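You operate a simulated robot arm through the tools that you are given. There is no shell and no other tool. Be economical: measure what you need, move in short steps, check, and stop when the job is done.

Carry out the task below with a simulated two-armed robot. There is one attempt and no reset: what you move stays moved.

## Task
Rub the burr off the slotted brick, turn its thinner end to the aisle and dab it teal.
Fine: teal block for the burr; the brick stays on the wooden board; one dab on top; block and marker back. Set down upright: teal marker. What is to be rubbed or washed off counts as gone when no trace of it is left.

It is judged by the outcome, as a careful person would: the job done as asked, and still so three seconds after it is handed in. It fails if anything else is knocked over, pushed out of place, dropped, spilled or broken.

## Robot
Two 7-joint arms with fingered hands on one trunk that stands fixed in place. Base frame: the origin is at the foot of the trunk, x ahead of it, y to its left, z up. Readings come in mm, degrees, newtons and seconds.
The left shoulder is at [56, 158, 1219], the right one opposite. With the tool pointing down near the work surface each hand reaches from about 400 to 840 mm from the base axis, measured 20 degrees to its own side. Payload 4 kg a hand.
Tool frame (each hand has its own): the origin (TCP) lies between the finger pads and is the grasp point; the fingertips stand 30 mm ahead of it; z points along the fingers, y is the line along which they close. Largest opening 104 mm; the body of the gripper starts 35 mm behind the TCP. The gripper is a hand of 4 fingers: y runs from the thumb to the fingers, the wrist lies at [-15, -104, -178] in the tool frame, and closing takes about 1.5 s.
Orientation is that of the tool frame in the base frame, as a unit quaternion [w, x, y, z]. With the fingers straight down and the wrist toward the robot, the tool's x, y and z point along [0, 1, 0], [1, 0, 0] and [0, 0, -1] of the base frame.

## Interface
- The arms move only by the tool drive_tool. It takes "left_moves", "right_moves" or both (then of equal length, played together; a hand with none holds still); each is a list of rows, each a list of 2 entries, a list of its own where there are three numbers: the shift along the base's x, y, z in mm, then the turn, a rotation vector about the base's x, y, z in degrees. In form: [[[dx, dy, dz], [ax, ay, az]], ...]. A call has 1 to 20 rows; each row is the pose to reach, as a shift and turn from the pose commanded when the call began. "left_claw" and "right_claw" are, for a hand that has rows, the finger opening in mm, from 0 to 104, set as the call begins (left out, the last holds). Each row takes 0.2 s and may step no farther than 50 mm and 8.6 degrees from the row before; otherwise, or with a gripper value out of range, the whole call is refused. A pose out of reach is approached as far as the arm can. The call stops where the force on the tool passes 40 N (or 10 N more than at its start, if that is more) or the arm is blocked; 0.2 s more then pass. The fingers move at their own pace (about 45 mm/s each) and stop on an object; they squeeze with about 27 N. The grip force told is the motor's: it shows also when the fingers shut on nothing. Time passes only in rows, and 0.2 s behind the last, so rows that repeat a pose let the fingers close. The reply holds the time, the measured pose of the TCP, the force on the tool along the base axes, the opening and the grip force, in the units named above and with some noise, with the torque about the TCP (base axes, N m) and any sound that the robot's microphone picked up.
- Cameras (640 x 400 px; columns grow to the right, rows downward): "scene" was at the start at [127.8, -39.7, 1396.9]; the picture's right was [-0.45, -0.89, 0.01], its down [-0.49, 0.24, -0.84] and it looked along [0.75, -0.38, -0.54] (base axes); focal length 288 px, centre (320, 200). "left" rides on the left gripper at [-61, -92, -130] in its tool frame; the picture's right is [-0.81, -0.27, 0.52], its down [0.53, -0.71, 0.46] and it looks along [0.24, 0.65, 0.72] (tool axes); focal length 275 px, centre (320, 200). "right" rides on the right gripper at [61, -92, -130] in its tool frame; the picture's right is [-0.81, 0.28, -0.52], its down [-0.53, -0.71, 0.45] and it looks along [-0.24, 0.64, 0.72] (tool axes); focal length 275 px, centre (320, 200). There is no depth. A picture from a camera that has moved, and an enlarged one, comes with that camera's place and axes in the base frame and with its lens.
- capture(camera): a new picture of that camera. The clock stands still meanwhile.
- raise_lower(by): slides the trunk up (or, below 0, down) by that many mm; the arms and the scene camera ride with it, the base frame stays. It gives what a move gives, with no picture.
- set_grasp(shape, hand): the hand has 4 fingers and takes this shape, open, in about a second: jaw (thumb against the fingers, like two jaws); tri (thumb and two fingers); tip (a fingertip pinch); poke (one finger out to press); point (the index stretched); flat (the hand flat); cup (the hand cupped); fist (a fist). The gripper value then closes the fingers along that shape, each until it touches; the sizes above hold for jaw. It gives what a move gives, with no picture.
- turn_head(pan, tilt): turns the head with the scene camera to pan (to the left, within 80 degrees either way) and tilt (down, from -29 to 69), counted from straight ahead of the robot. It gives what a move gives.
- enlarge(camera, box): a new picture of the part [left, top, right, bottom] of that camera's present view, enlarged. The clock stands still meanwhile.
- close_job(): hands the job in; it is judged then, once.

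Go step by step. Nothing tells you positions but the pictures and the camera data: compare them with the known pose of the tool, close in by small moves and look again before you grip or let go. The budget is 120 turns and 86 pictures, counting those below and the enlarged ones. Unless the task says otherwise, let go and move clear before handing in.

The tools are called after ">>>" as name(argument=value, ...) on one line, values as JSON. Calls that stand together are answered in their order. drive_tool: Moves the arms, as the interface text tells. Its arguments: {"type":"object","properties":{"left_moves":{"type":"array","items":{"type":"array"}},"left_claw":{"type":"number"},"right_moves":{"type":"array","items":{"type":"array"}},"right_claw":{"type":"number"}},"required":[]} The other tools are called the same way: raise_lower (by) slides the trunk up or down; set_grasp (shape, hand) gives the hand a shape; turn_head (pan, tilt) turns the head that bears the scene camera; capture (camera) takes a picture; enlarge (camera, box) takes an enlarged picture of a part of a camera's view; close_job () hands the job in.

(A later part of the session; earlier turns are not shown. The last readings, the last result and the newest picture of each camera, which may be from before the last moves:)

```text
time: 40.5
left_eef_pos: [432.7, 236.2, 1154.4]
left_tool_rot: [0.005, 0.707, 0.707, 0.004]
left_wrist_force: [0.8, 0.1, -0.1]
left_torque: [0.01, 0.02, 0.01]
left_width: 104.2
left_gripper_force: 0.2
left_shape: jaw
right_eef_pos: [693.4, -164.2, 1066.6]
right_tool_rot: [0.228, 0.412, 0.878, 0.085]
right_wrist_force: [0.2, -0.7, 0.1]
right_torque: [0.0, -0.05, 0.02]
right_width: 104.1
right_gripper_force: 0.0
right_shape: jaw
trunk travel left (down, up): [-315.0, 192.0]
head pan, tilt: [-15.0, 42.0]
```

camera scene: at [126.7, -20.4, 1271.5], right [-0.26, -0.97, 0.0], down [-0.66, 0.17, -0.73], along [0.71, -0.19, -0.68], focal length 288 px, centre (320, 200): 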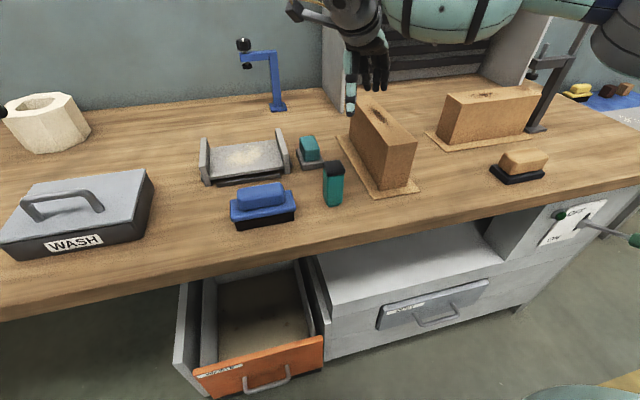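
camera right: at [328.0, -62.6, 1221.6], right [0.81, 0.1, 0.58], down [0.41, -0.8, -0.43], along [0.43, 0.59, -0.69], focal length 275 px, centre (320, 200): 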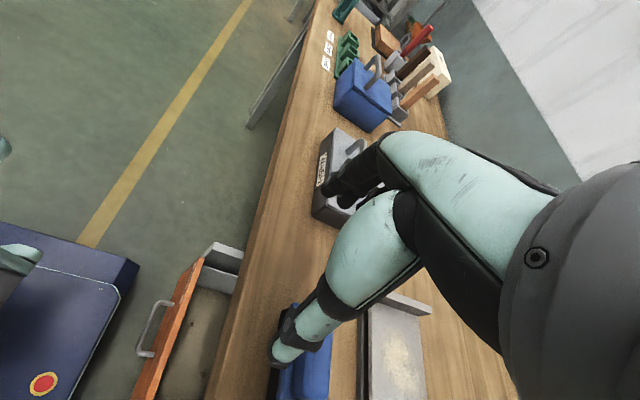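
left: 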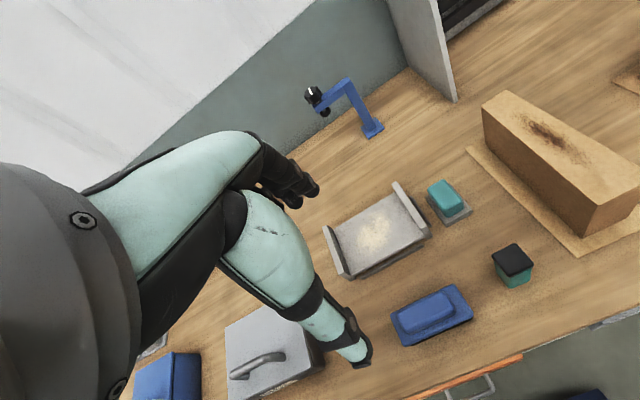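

Good, still in reach. Continuing the roll towards 90°.

>>> drive_tool(right_moves=[[[0, 0, 0], [-3.3, 0, 7.3]], [[0, 0, 0], [-6.5, 0, 14.6]], [[0, 0, 0], [-9.8, 0, 21.9]], [[0, 0, 0], [-13, 0, 29.2]], [[0, 0, 0], [-16.3, 0, 36.6]], [[0, 0, 0], [-20, 0, 44.5]]])

>>> capture(camera="scene")

>>> capture(camera="right")

```text
refused: row 6 steps farther than a row can; nothing moved
```

```text
52 pictures are left
camera scene: at [127.5, -20.7, 1271.4], right [-0.26, -0.97, 0.0], down [-0.66, 0.17, -0.73], along [0.71, -0.19, -0.68], focal length 288 px, centre (320, 200)
```

scene: 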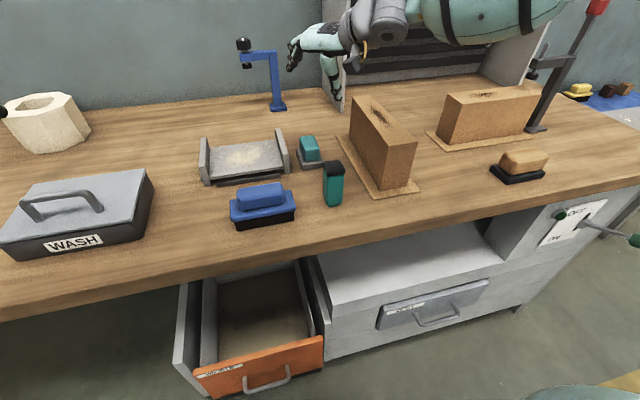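

```text
51 pictures are left
camera right: at [535.3, -171.8, 1132.1], right [0.4, -0.42, 0.82], down [0.02, -0.88, -0.47], along [0.92, 0.2, -0.34], focal length 275 px, centre (320, 200)
```

right: 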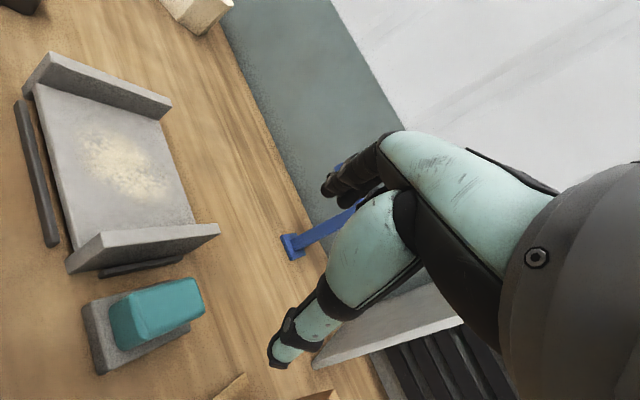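

>>> drive_tool(right_moves=[[[0, 0, 0], [-3.9, 0.2, 7.3]], [[0, 0, 0], [-7.8, 0.4, 14.6]], [[0, 0, 0], [-11.7, 0.6, 21.9]], [[0, 0, 0], [-15.6, 0.8, 29.2]], [[0, 0, 0], [-19.5, 1, 36.5]], [[0, 0, 0], [-23.4, 1.2, 43.8]]])

```text
time: 42.1
left_eef_pos: [414.4, 237.0, 1158.8]
left_tool_rot: [0.01, 0.707, 0.707, 0.011]
left_wrist_force: [-0.4, -0.3, -0.3]
left_torque: [-0.02, 0.0, 0.03]
left_width: 103.9
left_gripper_force: 0.0
left_shape: jaw
right_eef_pos: [604.5, -214.6, 1051.4]
right_tool_rot: [0.265, 0.111, 0.952, 0.103]
right_wrist_force: [-0.1, 0.3, 0.3]
right_torque: [-0.01, -0.02, 0.0]
right_width: 103.6
right_gripper_force: 0.1
right_shape: jaw
right hand out of reach, approached as far as the arm can: row 2, 3, 4, 5, 6
trunk travel left (down, up): [-315.0, 192.0]
head pan, tilt: [-15.0, 42.0]
stopped in row 6 (right hand): the arm was blocked; the commanded pose is now the measured one
```

>>> capture(camera="scene")

>>> turn_head(pan=-60, tilt=25)

>>> capture(camera="scene")

```text
50 pictures are left
camera scene: at [124.6, -20.8, 1271.7], right [-0.26, -0.97, 0.0], down [-0.65, 0.17, -0.74], along [0.71, -0.19, -0.68], focal length 288 px, centre (320, 200)
```

scene: 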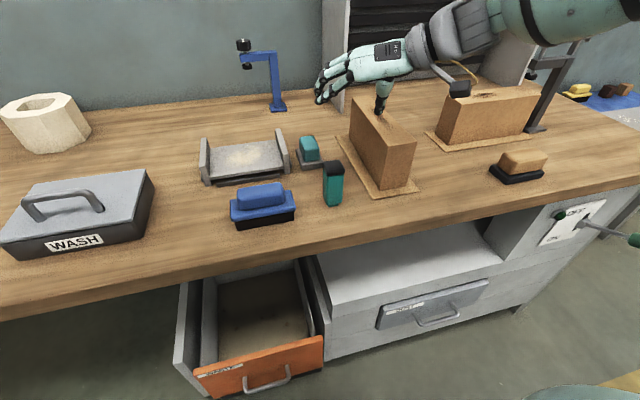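

```text
time: 43.2
left_eef_pos: [417.1, 237.0, 1157.9]
left_tool_rot: [0.008, 0.706, 0.708, 0.01]
left_wrist_force: [-0.3, 0.1, -0.3]
left_torque: [-0.01, 0.02, 0.06]
left_width: 103.9
left_gripper_force: 0.0
left_shape: jaw
right_eef_pos: [605.9, -213.4, 1050.5]
right_tool_rot: [0.264, 0.111, 0.953, 0.102]
right_wrist_force: [0.8, 0.2, 0.6]
right_torque: [-0.04, 0.0, 0.01]
right_width: 103.9
right_gripper_force: 0.0
right_shape: jaw
trunk travel left (down, up): [-315.0, 192.0]
head pan, tilt: [-60.0, 25.0]
```

```text
49 pictures are left
camera scene: at [92.5, -78.3, 1298.2], right [-0.87, -0.5, 0.01], down [-0.22, 0.37, -0.9], along [0.45, -0.78, -0.43], focal length 288 px, centre (320, 200)
```

scene: 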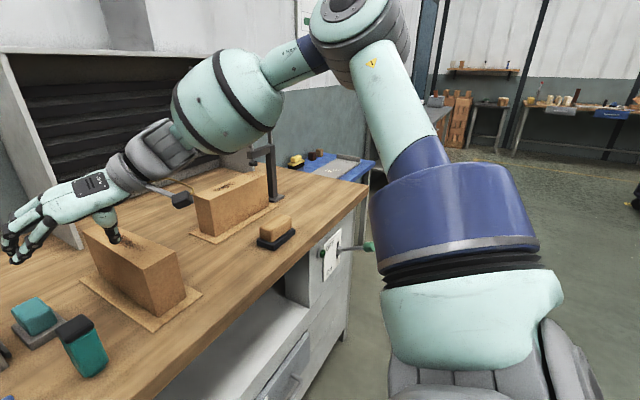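

The forearm may be touching the clamp's lever. I'll lift everything straight up and look again.

>>> raise_lower(by=110)

>>> capture(camera="scene")

```text
time: 44.6
left_eef_pos: [419.1, 236.6, 1267.6]
left_tool_rot: [0.008, 0.706, 0.708, 0.009]
left_wrist_force: [-0.5, -0.1, 0.3]
left_torque: [0.02, 0.04, 0.01]
left_width: 104.1
left_gripper_force: 0.1
left_shape: jaw
right_eef_pos: [607.4, -214.0, 1160.0]
right_tool_rot: [0.264, 0.112, 0.953, 0.102]
right_wrist_force: [0.7, -0.8, 0.7]
right_torque: [-0.03, 0.03, 0.01]
right_width: 104.0
right_gripper_force: 0.1
right_shape: jaw
trunk travel left (down, up): [-425.0, 82.0]
head pan, tilt: [-60.0, 25.0]
```

```text
48 pictures are left
camera scene: at [94.6, -78.7, 1408.8], right [-0.87, -0.5, 0.01], down [-0.22, 0.37, -0.9], along [0.45, -0.78, -0.43], focal length 288 px, centre (320, 200)
```

scene: 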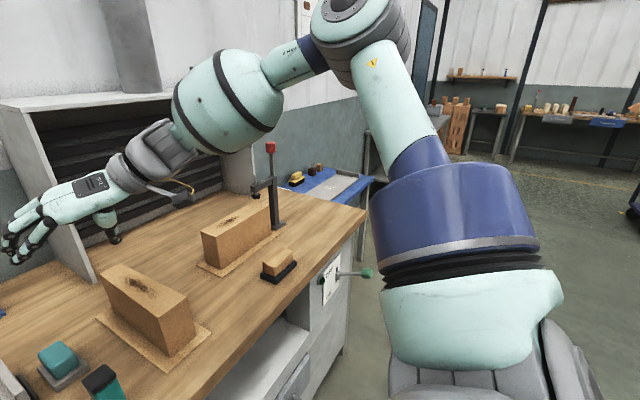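

The lever is upright and unharmed, and the hand is nearly in the pose I want for gripping the brick. I'll test that pose above the brick at a safe height, moving the left hand back at the same time.

>>> raise_lower(by=-120)

>>> drive_tool(left_moves=[[[-20, 20, 20], [0, 0, 0]], [[-40, 40, 40], [0, 0, 0]], [[-60, 60, 60], [0, 0, 0]], [[-80, 70, 80], [0, 0, 0]]], right_moves=[[[0, -25, 10], [-5, 0, 3]], [[0, -50, 20], [-10, 0, 6]], [[5, -75, 20], [-14.6, 0, 9.3]], [[10, -86, 20], [-14.6, 0, 9.3]]])

```text
time: 46.1
left_eef_pos: [418.0, 237.4, 1148.0]
left_tool_rot: [0.008, 0.706, 0.708, 0.009]
left_wrist_force: [0.0, -0.1, -0.1]
left_torque: [0.01, -0.04, 0.02]
left_width: 104.0
left_gripper_force: 0.0
left_shape: jaw
right_eef_pos: [606.6, -214.1, 1040.2]
right_tool_rot: [0.263, 0.11, 0.953, 0.102]
right_wrist_force: [-0.1, -0.1, -0.4]
right_torque: [-0.01, 0.03, 0.02]
right_width: 104.1
right_gripper_force: 0.1
right_shape: jaw
trunk travel left (down, up): [-305.0, 202.0]
head pan, tilt: [-60.0, 25.0]
```

```text
time: 47.1
left_eef_pos: [336.6, 306.3, 1229.1]
left_tool_rot: [0.008, 0.706, 0.708, 0.01]
left_wrist_force: [-0.7, -0.6, 0.6]
left_torque: [0.0, 0.0, 0.02]
left_width: 103.9
left_gripper_force: 0.1
left_shape: jaw
right_eef_pos: [613.2, -302.2, 1058.8]
right_tool_rot: [0.269, 0.0, 0.963, 0.005]
right_wrist_force: [-0.1, 0.0, -0.4]
right_torque: [0.01, -0.01, 0.0]
right_width: 103.8
right_gripper_force: 0.0
right_shape: jaw
right hand out of reach, approached as far as the arm can: row 3
trunk travel left (down, up): [-305.0, 202.0]
head pan, tilt: [-60.0, 25.0]
```

That works: pinch line along y with a 31° forward tilt at (613,-302). I'll see whether the tilt can be reduced and whether the hand can swing its yaw.

>>> drive_tool(right_moves=[[[0, 0, 5], [0, 8, 0]], [[0, 0, 10], [0, 16, 0]], [[0, 0, 15], [0, 24, 0]], [[0, 0, 15], [0, 31, 0]]])

```text
time: 48.1
left_eef_pos: [338.7, 305.6, 1228.3]
left_tool_rot: [0.009, 0.706, 0.708, 0.009]
left_wrist_force: [0.4, 0.8, 0.2]
left_torque: [0.02, -0.01, 0.05]
left_width: 103.9
left_gripper_force: 0.1
left_shape: jaw
right_eef_pos: [544.0, -366.6, 1031.2]
right_tool_rot: [0.017, 0.015, 0.998, 0.053]
right_wrist_force: [0.0, 0.4, 0.2]
right_torque: [0.06, -0.01, -0.01]
right_width: 103.9
right_gripper_force: 0.0
right_shape: jaw
right hand out of reach, approached as far as the arm can: row 1, 2, 3, 4
trunk travel left (down, up): [-305.0, 202.0]
head pan, tilt: [-60.0, 25.0]
```

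Orientation reached, but at the cost of position. Tilting extends the reach, so I'll go for a steep tilt (about 50°) with the pinch line along y and move over to the teal block at a safe height.

>>> drive_tool(right_moves=[[[-5, 10, 15], [0, -8, 0]], [[-5, 20, 30], [0, -16, 0]], [[0, 35, 45], [0, -24, 0]], [[10, 55, 60], [0, -32, 0]], [[20, 80, 70], [0, -40, 0]], [[30, 110, 80], [0, -48, 0]], [[45, 140, 80], [0, -50, 0]], [[60, 170, 80], [0, -50, 0]]])

>>> raise_lower(by=-80)

```text
time: 49.9
left_eef_pos: [338.9, 308.1, 1228.1]
left_tool_rot: [0.008, 0.707, 0.707, 0.008]
left_wrist_force: [0.1, -0.8, -0.5]
left_torque: [0.0, 0.02, -0.03]
left_width: 104.0
left_gripper_force: 0.0
left_shape: jaw
right_eef_pos: [604.1, -193.9, 1110.7]
right_tool_rot: [0.437, -0.008, 0.898, 0.054]
right_wrist_force: [-1.0, -0.1, 0.0]
right_torque: [0.01, 0.02, -0.01]
right_width: 103.9
right_gripper_force: 0.1
right_shape: jaw
trunk travel left (down, up): [-305.0, 202.0]
head pan, tilt: [-60.0, 25.0]
```

```text
time: 51.1
left_eef_pos: [338.1, 306.4, 1150.1]
left_tool_rot: [0.008, 0.707, 0.708, 0.009]
left_wrist_force: [0.0, -0.3, -0.1]
left_torque: [-0.03, 0.0, 0.03]
left_width: 103.9
left_gripper_force: 0.0
left_shape: jaw
right_eef_pos: [601.0, -194.3, 1033.1]
right_tool_rot: [0.439, -0.008, 0.897, 0.054]
right_wrist_force: [0.5, -0.7, 0.7]
right_torque: [-0.02, -0.02, -0.03]
right_width: 104.1
right_gripper_force: 0.1
right_shape: jaw
trunk travel left (down, up): [-225.0, 282.0]
head pan, tilt: [-60.0, 25.0]
```

>>> drive_tool(right_moves=[[[20, 11, 0], [-2.5, 0, -1.8]], [[40, 22, -5], [-5.2, 0, -3.6]], [[60, 33, -15], [-5.2, 0, -3.6]], [[75, 44, -25], [-5.2, 0, -3.6]], [[90, 44, -35], [-5.2, 0, -3.6]]])

>>> turn_head(pan=-12, tilt=40)

>>> capture(camera="scene")

>>> capture(camera="right")

```text
time: 52.3
left_eef_pos: [338.9, 306.3, 1148.2]
left_tool_rot: [0.008, 0.707, 0.707, 0.01]
left_wrist_force: [0.2, -0.5, -0.2]
left_torque: [0.0, 0.0, -0.01]
left_width: 103.9
left_gripper_force: 0.1
left_shape: jaw
right_eef_pos: [666.2, -174.6, 988.6]
right_tool_rot: [0.442, -0.001, 0.897, 0.005]
right_wrist_force: [0.3, 0.1, -0.6]
right_torque: [0.0, 0.03, -0.03]
right_width: 103.7
right_gripper_force: 0.0
right_shape: jaw
right hand out of reach, approached as far as the arm can: row 2, 3, 4, 5
trunk travel left (down, up): [-225.0, 282.0]
head pan, tilt: [-60.0, 25.0]
```

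```text
time: 53.5
left_eef_pos: [337.4, 307.2, 1148.3]
left_tool_rot: [0.008, 0.707, 0.707, 0.009]
left_wrist_force: [-0.1, -0.7, -0.2]
left_torque: [-0.01, 0.01, -0.03]
left_width: 104.1
left_gripper_force: 0.1
left_shape: jaw
right_eef_pos: [665.0, -173.1, 990.9]
right_tool_rot: [0.442, 0.0, 0.897, 0.005]
right_wrist_force: [0.6, 0.3, -0.3]
right_torque: [0.0, 0.0, -0.01]
right_width: 104.1
right_gripper_force: 0.0
right_shape: jaw
trunk travel left (down, up): [-225.0, 282.0]
head pan, tilt: [-12.0, 40.0]
```

```text
47 pictures are left
camera scene: at [128.4, -16.6, 1185.4], right [-0.21, -0.98, 0.0], down [-0.64, 0.13, -0.76], along [0.74, -0.16, -0.65], focal length 288 px, centre (320, 200)
```

scene: 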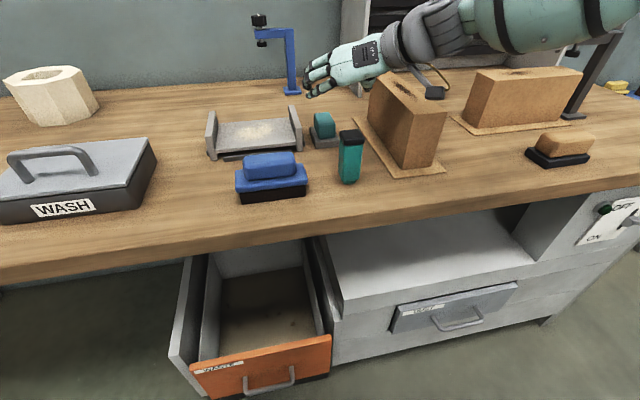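

```text
46 pictures are left
camera right: at [525.2, -266.7, 1021.3], right [0.08, 0.27, 0.96], down [0.69, -0.71, 0.14], along [0.72, 0.65, -0.24], focal length 275 px, centre (320, 200)
```

right: 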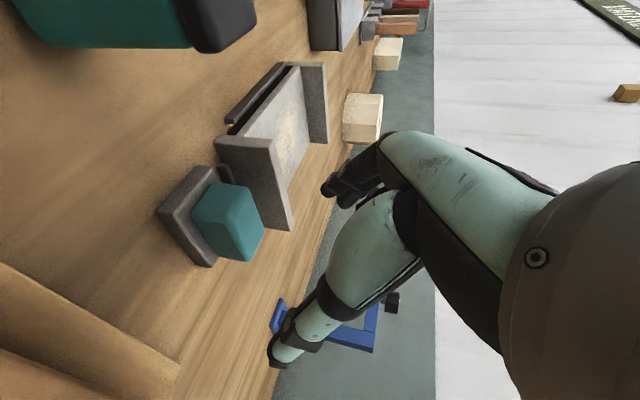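

The wrist camera would foul the brick in this pose, so I'll go back to yaw 0 with a modest forward pitch (about 15°) for the block.

>>> drive_tool(right_moves=[[[-20, 0, 30], [0, 4, 0]], [[-50, 0, 60], [0, 12, 0]], [[-85, 0, 80], [0, 20, 0]], [[-115, -10, 90], [0, 28, 0]], [[-130, -20, 95], [0, 36, 0]], [[-130, -20, 95], [0, 37, 0]]])

>>> drive_tool(right_moves=[[[0, 0, 0], [2.1, 0, -7.9]], [[0, 0, 0], [4.2, 0, -15.8]], [[0, 0, 0], [6.4, 0, -23.7]], [[0, 0, 0], [8.5, 0, -31.6]], [[0, 0, 0], [10.6, 0, -39.5]], [[0, 0, 0], [12.7, 0, -47.4]], [[0, 0, 0], [14.8, 0, -55.3]], [[0, 0, 0], [16.9, 0, -63.2]], [[0, 0, 0], [19.1, 0, -71.1]], [[0, 0, 0], [21.2, 0, -79]], [[0, 0, 0], [23.3, 0, -86.9]]])

```text
time: 54.9
left_eef_pos: [336.7, 306.6, 1149.6]
left_tool_rot: [0.008, 0.706, 0.708, 0.009]
left_wrist_force: [0.6, -0.4, 0.1]
left_torque: [0.0, 0.05, -0.01]
left_width: 104.1
left_gripper_force: 0.1
left_shape: jaw
right_eef_pos: [493.2, -244.2, 1026.7]
right_tool_rot: [0.166, 0.008, 0.984, 0.059]
right_wrist_force: [0.2, -0.3, -0.6]
right_torque: [0.01, 0.02, -0.03]
right_width: 104.0
right_gripper_force: 0.0
right_shape: jaw
right hand out of reach, approached as far as the arm can: row 1, 2, 3, 4, 5, 6
trunk travel left (down, up): [-225.0, 282.0]
head pan, tilt: [-12.0, 40.0]
```

```text
time: 57.3
left_eef_pos: [338.7, 308.2, 1147.9]
left_tool_rot: [0.009, 0.706, 0.708, 0.009]
left_wrist_force: [-0.5, 0.7, 0.1]
left_torque: [0.04, 0.01, 0.01]
left_width: 104.1
left_gripper_force: 0.1
left_shape: jaw
right_eef_pos: [495.8, -245.2, 1025.8]
right_tool_rot: [0.157, 0.709, 0.68, 0.107]
right_wrist_force: [-0.2, -0.3, -0.4]
right_torque: [-0.02, 0.01, 0.0]
right_width: 104.1
right_gripper_force: 0.1
right_shape: jaw
right hand out of reach, approached as far as the arm can: row 7
trunk travel left (down, up): [-225.0, 282.0]
head pan, tilt: [-12.0, 40.0]
```

>>> drive_tool(right_moves=[[[35, 20, 15], [1.2, 2, 1]], [[75, 40, 20], [2.4, 4, 2]], [[115, 60, 20], [3.5, 6, 3]], [[145, 80, 10], [3.5, 6, 3]], [[170, 93, 0], [3.5, 6, 3]], [[185, 95, -10], [3.5, 6, 3]]])

>>> capture(camera="right")

```text
time: 58.7
left_eef_pos: [338.3, 306.1, 1149.7]
left_tool_rot: [0.009, 0.706, 0.708, 0.01]
left_wrist_force: [0.8, 0.0, 0.5]
left_torque: [0.03, 0.01, -0.02]
left_width: 104.0
left_gripper_force: 0.1
left_shape: jaw
right_eef_pos: [681.0, -149.1, 1015.6]
right_tool_rot: [0.096, 0.7, 0.701, 0.095]
right_wrist_force: [0.0, 0.2, 0.4]
right_torque: [-0.01, -0.02, 0.02]
right_width: 104.2
right_gripper_force: 0.0
right_shape: jaw
trunk travel left (down, up): [-225.0, 282.0]
head pan, tilt: [-12.0, 40.0]
```

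```text
45 pictures are left
camera right: at [556.3, -89.5, 1116.8], right [0.13, -0.81, 0.57], down [-0.56, -0.54, -0.63], along [0.82, -0.24, -0.52], focal length 275 px, centre (320, 200)
```

right: 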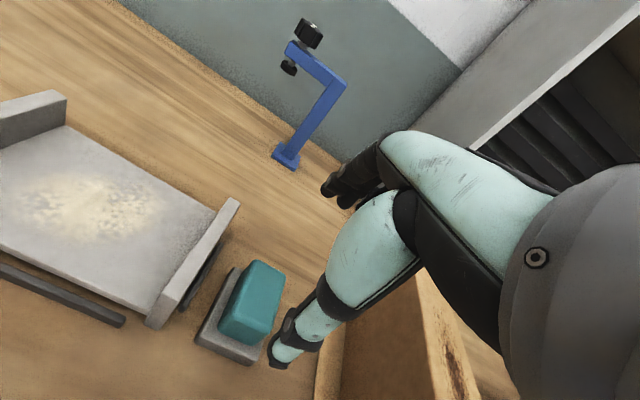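

Reached directly above the block. I'll lower the trunk a bit and try a flatter pitch of about 7° for a better pinch.

>>> raise_lower(by=-50)

>>> drive_tool(right_moves=[[[3, 0, 0], [0, 4, 0]], [[8, 0, 0], [0, 8, 0]], [[12, 0, 0], [0, 8, 0]]])

```text
time: 59.6
left_eef_pos: [337.0, 305.6, 1099.2]
left_tool_rot: [0.008, 0.706, 0.708, 0.01]
left_wrist_force: [-0.4, 0.0, 0.3]
left_torque: [-0.01, -0.04, 0.01]
left_width: 104.1
left_gripper_force: 0.0
left_shape: jaw
right_eef_pos: [679.6, -150.0, 964.8]
right_tool_rot: [0.096, 0.699, 0.702, 0.095]
right_wrist_force: [-0.2, 0.4, 0.8]
right_torque: [0.01, 0.01, 0.01]
right_width: 103.9
right_gripper_force: 0.0
right_shape: jaw
trunk travel left (down, up): [-175.0, 332.0]
head pan, tilt: [-12.0, 40.0]
```

```text
time: 60.4
left_eef_pos: [338.7, 307.0, 1099.0]
left_tool_rot: [0.008, 0.706, 0.708, 0.01]
left_wrist_force: [0.0, -0.6, 0.2]
left_torque: [0.03, -0.02, 0.0]
left_width: 103.9
left_gripper_force: 0.1
left_shape: jaw
right_eef_pos: [678.1, -161.6, 962.7]
right_tool_rot: [0.048, 0.704, 0.708, 0.046]
right_wrist_force: [-0.4, 0.4, 0.3]
right_torque: [-0.01, 0.02, 0.0]
right_width: 104.3
right_gripper_force: 0.1
right_shape: jaw
right hand out of reach, approached as far as the arm can: row 2, 3
trunk travel left (down, up): [-175.0, 332.0]
head pan, tilt: [-12.0, 40.0]
```

>>> drive_tool(right_moves=[[[2, 2, 0], [0, -4, 0]], [[10, 8, 0], [0, -5, 0]], [[14, 12, 0], [0, -5, 0]], [[14, 12, 0], [0, -5, 0]]])

>>> capture(camera="right")

>>> enlarge(camera="scene", box=[270, 50, 410, 190])

```text
time: 61.4
left_eef_pos: [338.9, 307.8, 1098.9]
left_tool_rot: [0.009, 0.707, 0.707, 0.009]
left_wrist_force: [1.3, 0.0, -0.2]
left_torque: [-0.01, -0.01, -0.04]
left_width: 104.4
left_gripper_force: 0.2
left_shape: jaw
right_eef_pos: [686.9, -154.4, 963.7]
right_tool_rot: [0.078, 0.701, 0.705, 0.078]
right_wrist_force: [0.3, 0.1, 1.0]
right_torque: [-0.05, -0.04, 0.0]
right_width: 103.9
right_gripper_force: 0.1
right_shape: jaw
right hand out of reach, approached as far as the arm can: row 3, 4
trunk travel left (down, up): [-175.0, 332.0]
head pan, tilt: [-12.0, 40.0]
```

```text
44 pictures are left
camera right: at [568.2, -93.3, 1070.8], right [0.16, -0.81, 0.57], down [-0.59, -0.54, -0.6], along [0.79, -0.24, -0.57], focal length 275 px, centre (320, 200)
```

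right: 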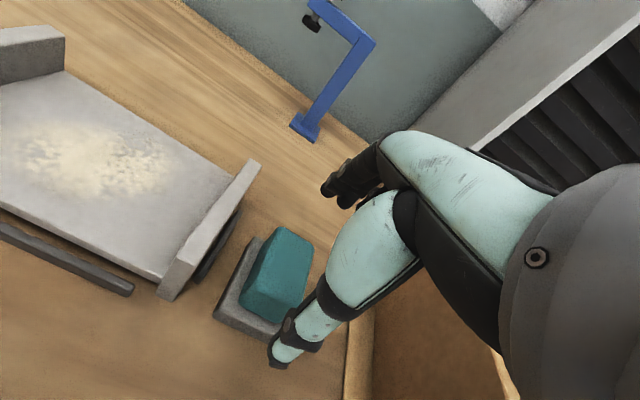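

```text
2.86 times, centred on (340, 120) of scene
camera zoom: at [128.0, -16.5, 1135.3], right [-0.21, -0.98, 0.0], down [-0.64, 0.13, -0.76], along [0.74, -0.16, -0.65], focal length 823 px, centre (263, 429)
```

zoom: 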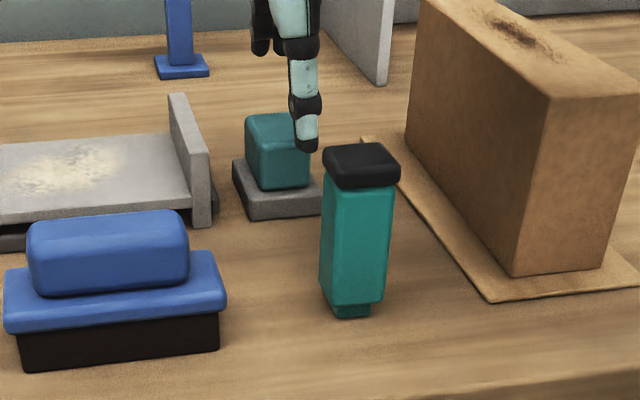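

The marker has a narrower nib at its bottom, so dabbing means pressing it straight down. The hand is aligned over the block; I'll go down with the trunk and look.

>>> raise_lower(by=-42)

>>> capture(camera="right")

>>> enlarge(camera="scene", box=[270, 30, 410, 170])

```text
time: 62.2
left_eef_pos: [337.1, 305.9, 1056.3]
left_tool_rot: [0.008, 0.707, 0.708, 0.008]
left_wrist_force: [0.3, -0.4, 0.2]
left_torque: [0.03, 0.02, -0.01]
left_width: 103.8
left_gripper_force: 0.1
left_shape: jaw
right_eef_pos: [686.9, -154.2, 921.3]
right_tool_rot: [0.079, 0.701, 0.705, 0.076]
right_wrist_force: [0.3, 0.6, 1.1]
right_torque: [-0.01, 0.02, 0.02]
right_width: 103.9
right_gripper_force: 0.1
right_shape: jaw
trunk travel left (down, up): [-133.0, 374.0]
head pan, tilt: [-12.0, 40.0]
```

```text
42 pictures are left
camera right: at [567.6, -93.4, 1028.7], right [0.16, -0.81, 0.57], down [-0.59, -0.54, -0.6], along [0.79, -0.24, -0.57], focal length 275 px, centre (320, 200)
```

right: 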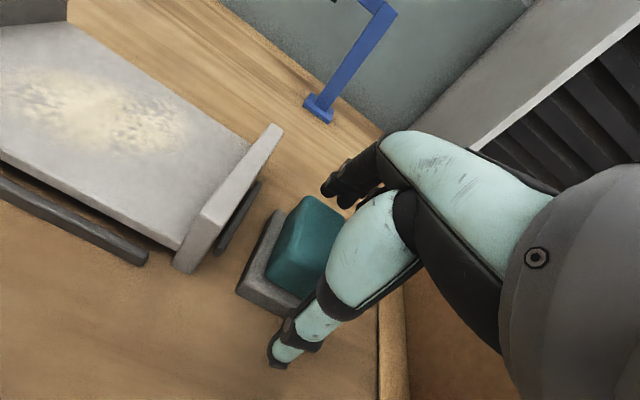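

```text
2.86 times, centred on (340, 100) of scene
camera zoom: at [126.9, -16.6, 1092.8], right [-0.21, -0.98, 0.0], down [-0.64, 0.13, -0.76], along [0.74, -0.16, -0.65], focal length 823 px, centre (263, 486)
```

zoom: 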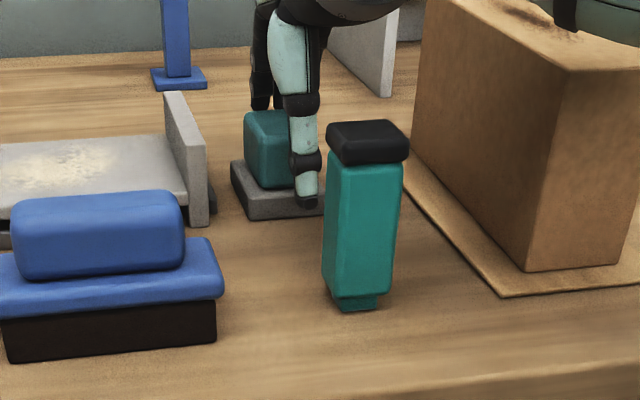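

The hand sits about 10 mm too far right of the block, and the forearm may be close to the brick. I'll check the wider view before shifting.

>>> turn_head(pan=-35, tilt=15)

>>> capture(camera="scene")

```text
time: 63.1
left_eef_pos: [337.1, 306.4, 1056.8]
left_tool_rot: [0.008, 0.706, 0.708, 0.009]
left_wrist_force: [-0.7, 0.3, 0.0]
left_torque: [0.02, 0.01, 0.03]
left_width: 104.3
left_gripper_force: 0.0
left_shape: jaw
right_eef_pos: [686.5, -154.6, 920.2]
right_tool_rot: [0.078, 0.702, 0.704, 0.077]
right_wrist_force: [-0.4, 0.2, 0.7]
right_torque: [-0.02, -0.03, -0.01]
right_width: 104.0
right_gripper_force: 0.1
right_shape: jaw
trunk travel left (down, up): [-133.0, 374.0]
head pan, tilt: [-35.0, 15.0]
```

```text
40 pictures are left
camera scene: at [121.1, -52.4, 1132.4], right [-0.57, -0.82, 0.01], down [-0.23, 0.15, -0.96], along [0.79, -0.55, -0.27], focal length 288 px, centre (320, 200)
```

scene: 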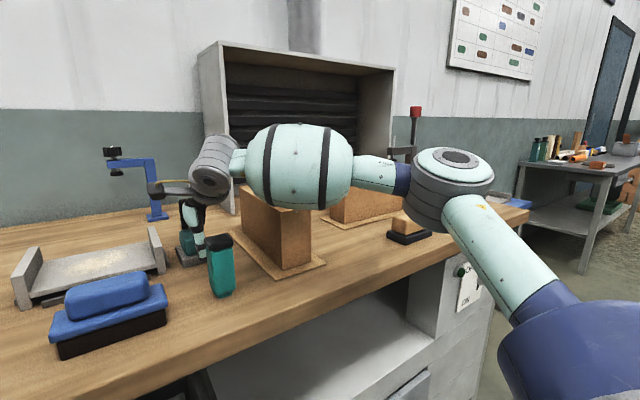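

The forearm clears the brick's near end by little, so no lower than this. I'll make a small shift towards +y and close on the block.

>>> drive_tool(right_moves=[[[0, 4, 0], [0, -1, 0]], [[1, 9, 0], [0, -2.5, 0]], [[1, 9, 0], [0, -2.5, 0]]])

>>> enlarge(camera="right", box=[220, 150, 400, 380])

```text
time: 63.9
left_eef_pos: [338.3, 307.0, 1056.0]
left_tool_rot: [0.007, 0.707, 0.707, 0.009]
left_wrist_force: [-1.1, 0.0, -0.3]
left_torque: [0.0, 0.0, 0.0]
left_width: 103.9
left_gripper_force: 0.0
left_shape: jaw
right_eef_pos: [687.1, -147.3, 920.6]
right_tool_rot: [0.094, 0.699, 0.703, 0.095]
right_wrist_force: [-0.4, 0.0, 0.0]
right_torque: [0.03, -0.01, 0.01]
right_width: 103.8
right_gripper_force: 0.1
right_shape: jaw
trunk travel left (down, up): [-133.0, 374.0]
head pan, tilt: [-35.0, 15.0]
```

```text
1.74 times, centred on (310, 265) of right
camera zoom: at [563.1, -86.1, 1022.9], right [0.13, -0.81, 0.57], down [-0.57, -0.54, -0.63], along [0.81, -0.24, -0.53], focal length 479 px, centre (337, 87)
```

zoom: 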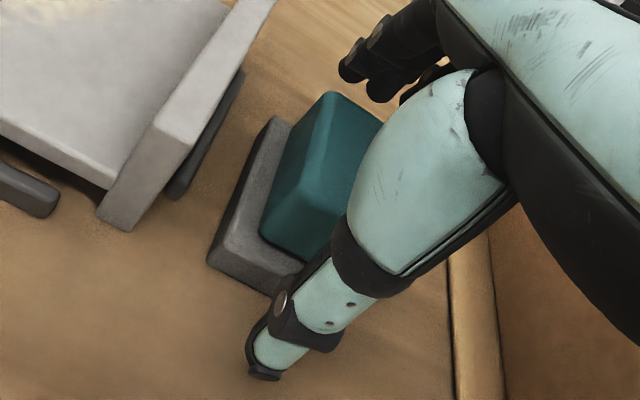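

>>> drive_tool(right_moves=[[[0, 0, 0], [0, 0, 0]], [[0, 0, 0], [0, 0, 0]], [[0, 0, 0], [0, 0, 0]], [[0, 0, 0], [0, 0, 0]], [[0, 0, 0], [0, 0, 0]], [[0, 0, 0], [0, 0, 0]], [[0, 0, 0], [0, 0, 0]], [[0, 0, 0], [0, 0, 0]]], right_claw=30)

>>> enlarge(camera="right", box=[220, 150, 400, 380])

```text
time: 65.7
left_eef_pos: [336.1, 307.3, 1055.9]
left_tool_rot: [0.007, 0.706, 0.708, 0.009]
left_wrist_force: [-0.4, -0.1, 0.0]
left_torque: [0.0, 0.02, 0.01]
left_width: 104.2
left_gripper_force: 0.1
left_shape: jaw
right_eef_pos: [687.1, -147.4, 920.6]
right_tool_rot: [0.094, 0.699, 0.703, 0.093]
right_wrist_force: [-1.8, -0.5, 1.3]
right_torque: [-0.06, 0.18, -0.03]
right_width: 58.3
right_gripper_force: 27.3
right_shape: jaw
trunk travel left (down, up): [-133.0, 374.0]
head pan, tilt: [-35.0, 15.0]
```

```text
1.74 times, centred on (310, 265) of right
camera zoom: at [562.9, -86.1, 1023.2], right [0.13, -0.81, 0.57], down [-0.57, -0.54, -0.63], along [0.81, -0.24, -0.53], focal length 479 px, centre (337, 87)
```

zoom: 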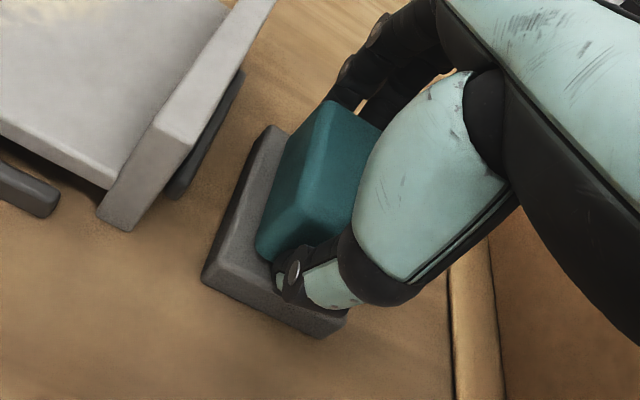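

Gripped at 58 mm. Lifting straight up with the trunk.

>>> raise_lower(by=130)

>>> capture(camera="right")

>>> turn_head(pan=-25, tilt=38)

>>> capture(camera="scene")

```text
time: 67.3
left_eef_pos: [337.9, 307.4, 1185.3]
left_tool_rot: [0.008, 0.706, 0.708, 0.01]
left_wrist_force: [0.4, -0.1, 0.7]
left_torque: [-0.01, 0.0, 0.01]
left_width: 104.1
left_gripper_force: 0.0
left_shape: jaw
right_eef_pos: [686.3, -146.8, 1050.3]
right_tool_rot: [0.094, 0.699, 0.702, 0.094]
right_wrist_force: [-0.4, -0.7, -2.1]
right_torque: [0.02, 0.01, 0.01]
right_width: 58.2
right_gripper_force: 27.2
right_shape: jaw
trunk travel left (down, up): [-263.0, 244.0]
head pan, tilt: [-35.0, 15.0]
```

```text
37 pictures are left
camera right: at [563.5, -86.2, 1152.9], right [0.13, -0.81, 0.57], down [-0.57, -0.54, -0.63], along [0.81, -0.24, -0.53], focal length 275 px, centre (320, 200)
```

right: 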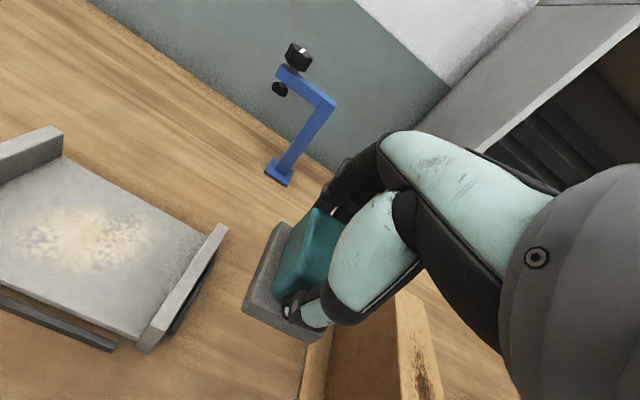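

```text
time: 68.2
left_eef_pos: [336.8, 307.0, 1186.7]
left_tool_rot: [0.008, 0.706, 0.708, 0.01]
left_wrist_force: [-0.3, -1.4, 0.6]
left_torque: [-0.01, 0.03, 0.0]
left_width: 103.8
left_gripper_force: 0.0
left_shape: jaw
right_eef_pos: [687.5, -145.9, 1050.5]
right_tool_rot: [0.093, 0.699, 0.703, 0.095]
right_wrist_force: [0.3, -1.2, -1.4]
right_torque: [0.02, 0.02, -0.02]
right_width: 57.9
right_gripper_force: 27.2
right_shape: jaw
trunk travel left (down, up): [-263.0, 244.0]
head pan, tilt: [-25.0, 38.0]
```

```text
36 pictures are left
camera scene: at [124.3, -35.4, 1226.1], right [-0.42, -0.91, 0.01], down [-0.57, 0.26, -0.78], along [0.71, -0.33, -0.62], focal length 288 px, centre (320, 200)
```

scene: 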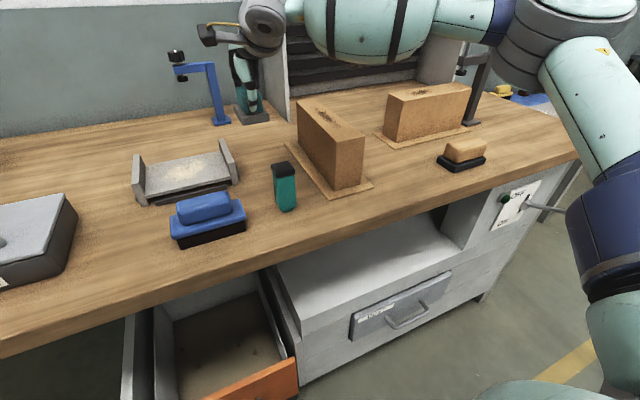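

The grey pad is part of the block and came up with it, so its underside is about 55 mm below the TCP. I'll carry it over the burr on the brick.

>>> drive_tool(right_moves=[[[-10, -35, 5], [0, 0, 0]], [[-20, -70, 10], [0, 0, 0]], [[-30, -105, 10], [0, 0, 0]], [[-35, -135, 10], [0, 0, 0]], [[-37, -153, 10], [0, 0, 0]], [[-37, -153, 10], [0, 0, 0]]])

>>> capture(camera="scene")

>>> capture(camera="right")

```text
time: 69.6
left_eef_pos: [338.1, 305.2, 1186.5]
left_tool_rot: [0.008, 0.706, 0.708, 0.009]
left_wrist_force: [0.1, 0.7, 0.4]
left_torque: [0.01, -0.02, 0.02]
left_width: 103.9
left_gripper_force: 0.0
left_shape: jaw
right_eef_pos: [650.6, -299.7, 1061.0]
right_tool_rot: [0.093, 0.698, 0.703, 0.094]
right_wrist_force: [-0.5, 0.1, -0.7]
right_torque: [0.06, 0.01, 0.01]
right_width: 58.2
right_gripper_force: 26.8
right_shape: jaw
trunk travel left (down, up): [-263.0, 244.0]
head pan, tilt: [-25.0, 38.0]
```

```text
35 pictures are left
camera scene: at [124.3, -35.4, 1226.0], right [-0.42, -0.91, 0.01], down [-0.57, 0.26, -0.78], along [0.71, -0.33, -0.63], focal length 288 px, centre (320, 200)
```

scene: 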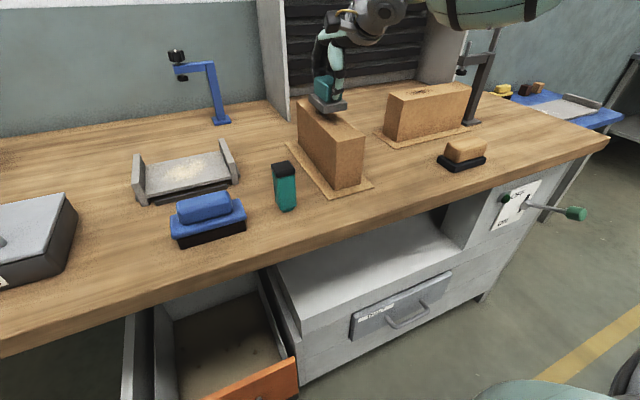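

```text
34 pictures are left
camera right: at [527.0, -239.7, 1163.6], right [0.13, -0.81, 0.57], down [-0.57, -0.54, -0.63], along [0.81, -0.24, -0.53], focal length 275 px, centre (320, 200)
```

right: 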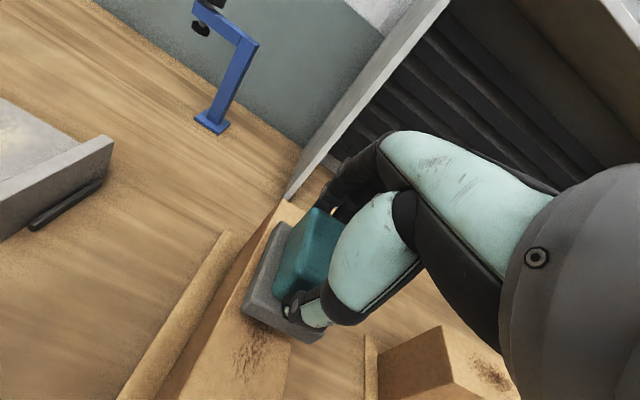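

>>> drive_tool(right_moves=[[[0, 0, -8], [0, 0, 0]], [[0, 0, -16], [0, 0, 0]], [[0, 0, -22], [0, 0, 0]], [[0, 0, -25], [0, 0, 0]]])

>>> drive_tool(right_moves=[[[0, 0, -2], [0, 0, 0]], [[0, 0, -4], [0, 0, 0]]])

>>> enlarge(camera="scene", box=[270, 60, 390, 200])

```text
time: 70.6
left_eef_pos: [337.4, 307.7, 1187.2]
left_tool_rot: [0.008, 0.706, 0.708, 0.009]
left_wrist_force: [0.2, -0.6, 0.2]
left_torque: [-0.02, -0.03, 0.0]
left_width: 103.9
left_gripper_force: 0.1
left_shape: jaw
right_eef_pos: [650.4, -299.4, 1038.9]
right_tool_rot: [0.094, 0.698, 0.703, 0.096]
right_wrist_force: [2.2, -0.8, 5.9]
right_torque: [-0.01, 0.09, -0.01]
right_width: 58.0
right_gripper_force: 27.2
right_shape: jaw
trunk travel left (down, up): [-263.0, 244.0]
head pan, tilt: [-25.0, 38.0]
```

```text
time: 71.2
left_eef_pos: [335.6, 307.5, 1187.5]
left_tool_rot: [0.009, 0.707, 0.707, 0.009]
left_wrist_force: [-0.8, 0.1, 0.4]
left_torque: [-0.01, 0.02, -0.03]
left_width: 104.0
left_gripper_force: 0.1
left_shape: jaw
right_eef_pos: [649.3, -298.3, 1036.2]
right_tool_rot: [0.096, 0.697, 0.703, 0.097]
right_wrist_force: [1.6, -2.0, 20.4]
right_torque: [-0.09, 0.21, -0.11]
right_width: 58.9
right_gripper_force: 27.5
right_shape: jaw
trunk travel left (down, up): [-263.0, 244.0]
head pan, tilt: [-25.0, 38.0]
```

```text
2.86 times, centred on (330, 130) of scene
camera zoom: at [121.5, -34.7, 1226.4], right [-0.42, -0.91, 0.01], down [-0.57, 0.26, -0.78], along [0.71, -0.33, -0.62], focal length 823 px, centre (291, 400)
```

zoom: 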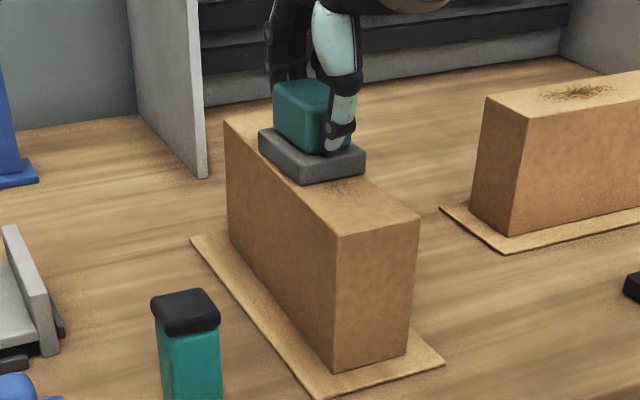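

Contact made, slightly firm. I'll ease off 2 mm and rub back and forth along the burr.

>>> drive_tool(right_moves=[[[0, 0, 2], [0, 0, 0]], [[-15, 0, 2], [0, 0, 0]], [[-30, 0, 2], [0, 0, 0]], [[-42, 0, 2], [0, 0, 0]], [[-28, 3, 2], [0, 0, 0]], [[-14, 3, 2], [0, 0, 0]], [[0, 3, 2], [0, 0, 0]], [[14, 3, 2], [0, 0, 0]], [[28, 3, 2], [0, 0, 0]], [[38, 0, 2], [0, 0, 0]], [[24, -3, 2], [0, 0, 0]], [[10, -3, 2], [0, 0, 0]], [[-4, -3, 2], [0, 0, 0]], [[-18, -3, 2], [0, 0, 0]], [[-32, -3, 2], [0, 0, 0]], [[-45, 0, 2], [0, 0, 0]], [[-30, 0, 2], [0, 0, 0]], [[-15, 0, 2], [0, 0, 0]], [[0, 0, 2], [0, 0, 0]]])

>>> enlarge(camera="scene", box=[270, 60, 390, 200])

```text
time: 75.2
left_eef_pos: [336.2, 306.4, 1185.9]
left_tool_rot: [0.009, 0.706, 0.708, 0.01]
left_wrist_force: [0.0, 0.2, 0.6]
left_torque: [-0.02, 0.01, 0.0]
left_width: 104.1
left_gripper_force: 0.0
left_shape: jaw
right_eef_pos: [648.3, -299.5, 1035.5]
right_tool_rot: [0.093, 0.699, 0.703, 0.094]
right_wrist_force: [-6.2, 0.3, 11.1]
right_torque: [-0.04, 0.36, 0.01]
right_width: 58.7
right_gripper_force: 26.7
right_shape: jaw
trunk travel left (down, up): [-263.0, 244.0]
head pan, tilt: [-25.0, 38.0]
```

```text
2.86 times, centred on (330, 130) of scene
camera zoom: at [121.3, -34.7, 1226.3], right [-0.42, -0.91, 0.01], down [-0.57, 0.26, -0.78], along [0.71, -0.33, -0.62], focal length 823 px, centre (291, 400)
```

zoom: 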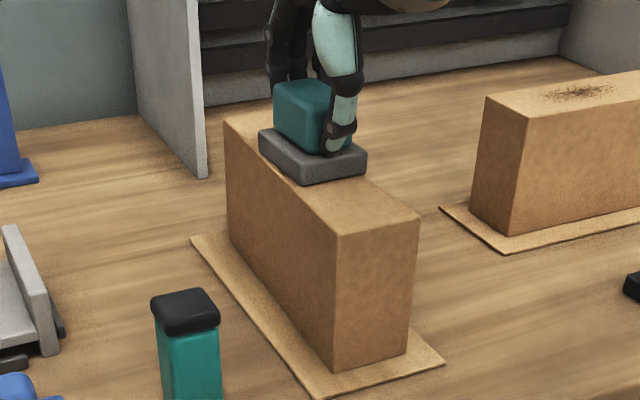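

It's working and the brick hasn't moved. One more pass, then lift and inspect.

>>> drive_tool(right_moves=[[[14, 4, 0], [0, 0, 0]], [[28, 6, 0], [0, 0, 0]], [[42, 6, 0], [0, 0, 0]], [[28, 6, 0], [0, 0, 0]], [[14, 6, 0], [0, 0, 0]], [[0, 6, 0], [0, 0, 0]], [[-15, 6, 0], [0, 0, 0]], [[-30, 6, 0], [0, 0, 0]], [[-45, 0, 0], [0, 0, 0]], [[-30, -6, 0], [0, 0, 0]], [[-15, -6, 0], [0, 0, 0]], [[0, -6, 0], [0, 0, 0]], [[14, -6, 0], [0, 0, 0]], [[28, -6, 0], [0, 0, 0]], [[42, -6, 0], [0, 0, 0]], [[28, 0, 0], [0, 0, 0]], [[14, 0, 0], [0, 0, 0]], [[5, 0, 15], [0, 0, 0]], [[5, 40, 25], [0, 0, 0]], [[5, 85, 25], [0, 0, 0]]])

>>> enlarge(camera="right", box=[200, 180, 480, 400])

>>> enlarge(camera="scene", box=[270, 60, 390, 200])

```text
time: 79.4
left_eef_pos: [339.2, 306.7, 1185.9]
left_tool_rot: [0.008, 0.706, 0.708, 0.008]
left_wrist_force: [0.1, 0.1, -0.3]
left_torque: [0.0, 0.01, 0.01]
left_width: 104.1
left_gripper_force: 0.1
left_shape: jaw
right_eef_pos: [656.1, -214.6, 1056.4]
right_tool_rot: [0.092, 0.699, 0.703, 0.093]
right_wrist_force: [0.4, 0.9, -0.8]
right_torque: [0.05, 0.05, -0.02]
right_width: 57.8
right_gripper_force: 27.1
right_shape: jaw
trunk travel left (down, up): [-263.0, 244.0]
head pan, tilt: [-25.0, 38.0]
```

```text
1.82 times, centred on (340, 290) of right
camera zoom: at [532.9, -154.4, 1159.7], right [0.14, -0.81, 0.57], down [-0.57, -0.54, -0.63], along [0.81, -0.24, -0.53], focal length 500 px, centre (284, 36)
```

zoom: 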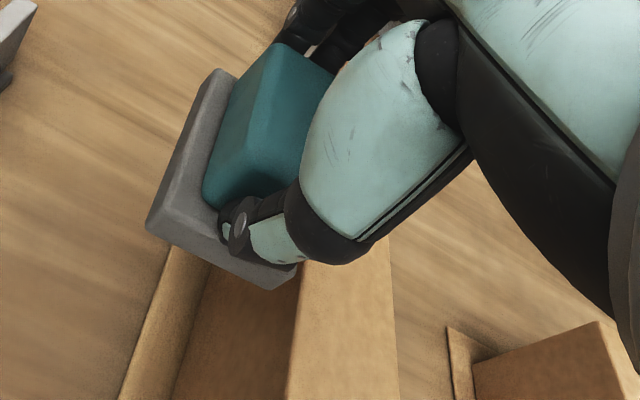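

```text
2.86 times, centred on (330, 130) of scene
camera zoom: at [125.3, -35.3, 1225.8], right [-0.42, -0.91, 0.01], down [-0.57, 0.26, -0.78], along [0.7, -0.33, -0.63], focal length 823 px, centre (291, 400)
```

zoom: 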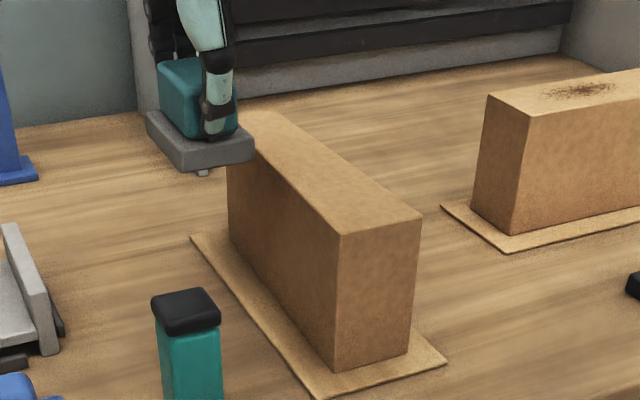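

The top looks clean. Carrying the block back over its place and checking the rest of the brick top.

>>> drive_tool(right_moves=[[[10, 30, -2], [0, 0, 0]], [[22, 58, -4], [0, 0, 0]], [[31, 68, -6], [0, 0, 0]], [[31, 68, -6], [0, 0, 0]]])

>>> enlarge(camera="scene", box=[220, 60, 380, 200])

```text
time: 80.4
left_eef_pos: [337.7, 306.7, 1186.8]
left_tool_rot: [0.009, 0.706, 0.708, 0.01]
left_wrist_force: [-0.4, 0.0, 0.0]
left_torque: [0.0, 0.01, -0.02]
left_width: 104.3
left_gripper_force: 0.0
left_shape: jaw
right_eef_pos: [686.2, -147.7, 1052.0]
right_tool_rot: [0.093, 0.699, 0.703, 0.094]
right_wrist_force: [-0.2, -0.2, -2.0]
right_torque: [0.02, 0.03, -0.01]
right_width: 57.9
right_gripper_force: 26.3
right_shape: jaw
trunk travel left (down, up): [-263.0, 244.0]
head pan, tilt: [-25.0, 38.0]
```

```text
2.86 times, centred on (300, 130) of scene
camera zoom: at [124.1, -35.2, 1226.0], right [-0.42, -0.91, 0.01], down [-0.57, 0.26, -0.78], along [0.71, -0.33, -0.63], focal length 823 px, centre (377, 400)
```

zoom: 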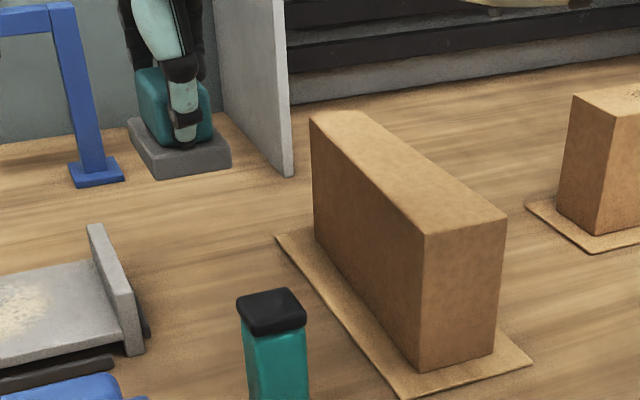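

The brick top is clean. Setting the block down with the trunk, gently for the last bit.

>>> raise_lower(by=-127)

>>> drive_tool(right_moves=[[[0, 0, -2], [0, 0, 0]], [[0, 0, -4], [0, 0, 0]]])

```text
time: 81.9
left_eef_pos: [338.5, 306.6, 1059.8]
left_tool_rot: [0.008, 0.706, 0.709, 0.01]
left_wrist_force: [0.5, -0.5, 0.2]
left_torque: [-0.02, 0.01, 0.0]
left_width: 104.2
left_gripper_force: 0.1
left_shape: jaw
right_eef_pos: [685.8, -146.8, 926.4]
right_tool_rot: [0.093, 0.699, 0.703, 0.094]
right_wrist_force: [-0.4, -0.5, -1.5]
right_torque: [-0.02, -0.01, 0.01]
right_width: 57.9
right_gripper_force: 26.7
right_shape: jaw
trunk travel left (down, up): [-136.0, 371.0]
head pan, tilt: [-25.0, 38.0]
```

```text
time: 82.5
left_eef_pos: [339.2, 306.2, 1059.6]
left_tool_rot: [0.008, 0.707, 0.707, 0.009]
left_wrist_force: [-0.3, 0.1, 0.4]
left_torque: [0.01, 0.02, -0.02]
left_width: 104.1
left_gripper_force: 0.0
left_shape: jaw
right_eef_pos: [685.5, -146.4, 921.7]
right_tool_rot: [0.093, 0.699, 0.703, 0.094]
right_wrist_force: [-0.6, -0.1, -1.8]
right_torque: [-0.03, 0.03, -0.01]
right_width: 57.7
right_gripper_force: 27.3
right_shape: jaw
trunk travel left (down, up): [-136.0, 371.0]
head pan, tilt: [-25.0, 38.0]
```

>>> drive_tool(right_moves=[[[0, 0, -1], [0, 0, 0]], [[0, 0, -2], [0, 0, 0]]])

```text
time: 83.1
left_eef_pos: [338.2, 306.3, 1059.6]
left_tool_rot: [0.008, 0.706, 0.708, 0.009]
left_wrist_force: [-0.4, -0.3, -0.3]
left_torque: [0.04, 0.0, -0.01]
left_width: 104.0
left_gripper_force: 0.1
left_shape: jaw
right_eef_pos: [685.5, -146.4, 919.0]
right_tool_rot: [0.093, 0.698, 0.703, 0.094]
right_wrist_force: [-0.4, 0.8, -1.0]
right_torque: [0.04, 0.01, 0.01]
right_width: 57.9
right_gripper_force: 27.0
right_shape: jaw
trunk travel left (down, up): [-136.0, 371.0]
head pan, tilt: [-25.0, 38.0]
```

Not quite down yet; a touch more, then open.

>>> drive_tool(right_moves=[[[0, 0, -1], [0, 0, 0]], [[0, 0, -2], [0, 0, 0]]])

```text
time: 83.7
left_eef_pos: [339.1, 307.1, 1059.9]
left_tool_rot: [0.008, 0.706, 0.708, 0.01]
left_wrist_force: [0.2, -0.6, 0.0]
left_torque: [-0.01, 0.01, 0.04]
left_width: 104.1
left_gripper_force: 0.1
left_shape: jaw
right_eef_pos: [685.9, -146.7, 919.5]
right_tool_rot: [0.093, 0.699, 0.702, 0.095]
right_wrist_force: [2.0, -0.2, 3.7]
right_torque: [-0.02, 0.03, 0.0]
right_width: 57.8
right_gripper_force: 26.9
right_shape: jaw
trunk travel left (down, up): [-136.0, 371.0]
head pan, tilt: [-25.0, 38.0]
```

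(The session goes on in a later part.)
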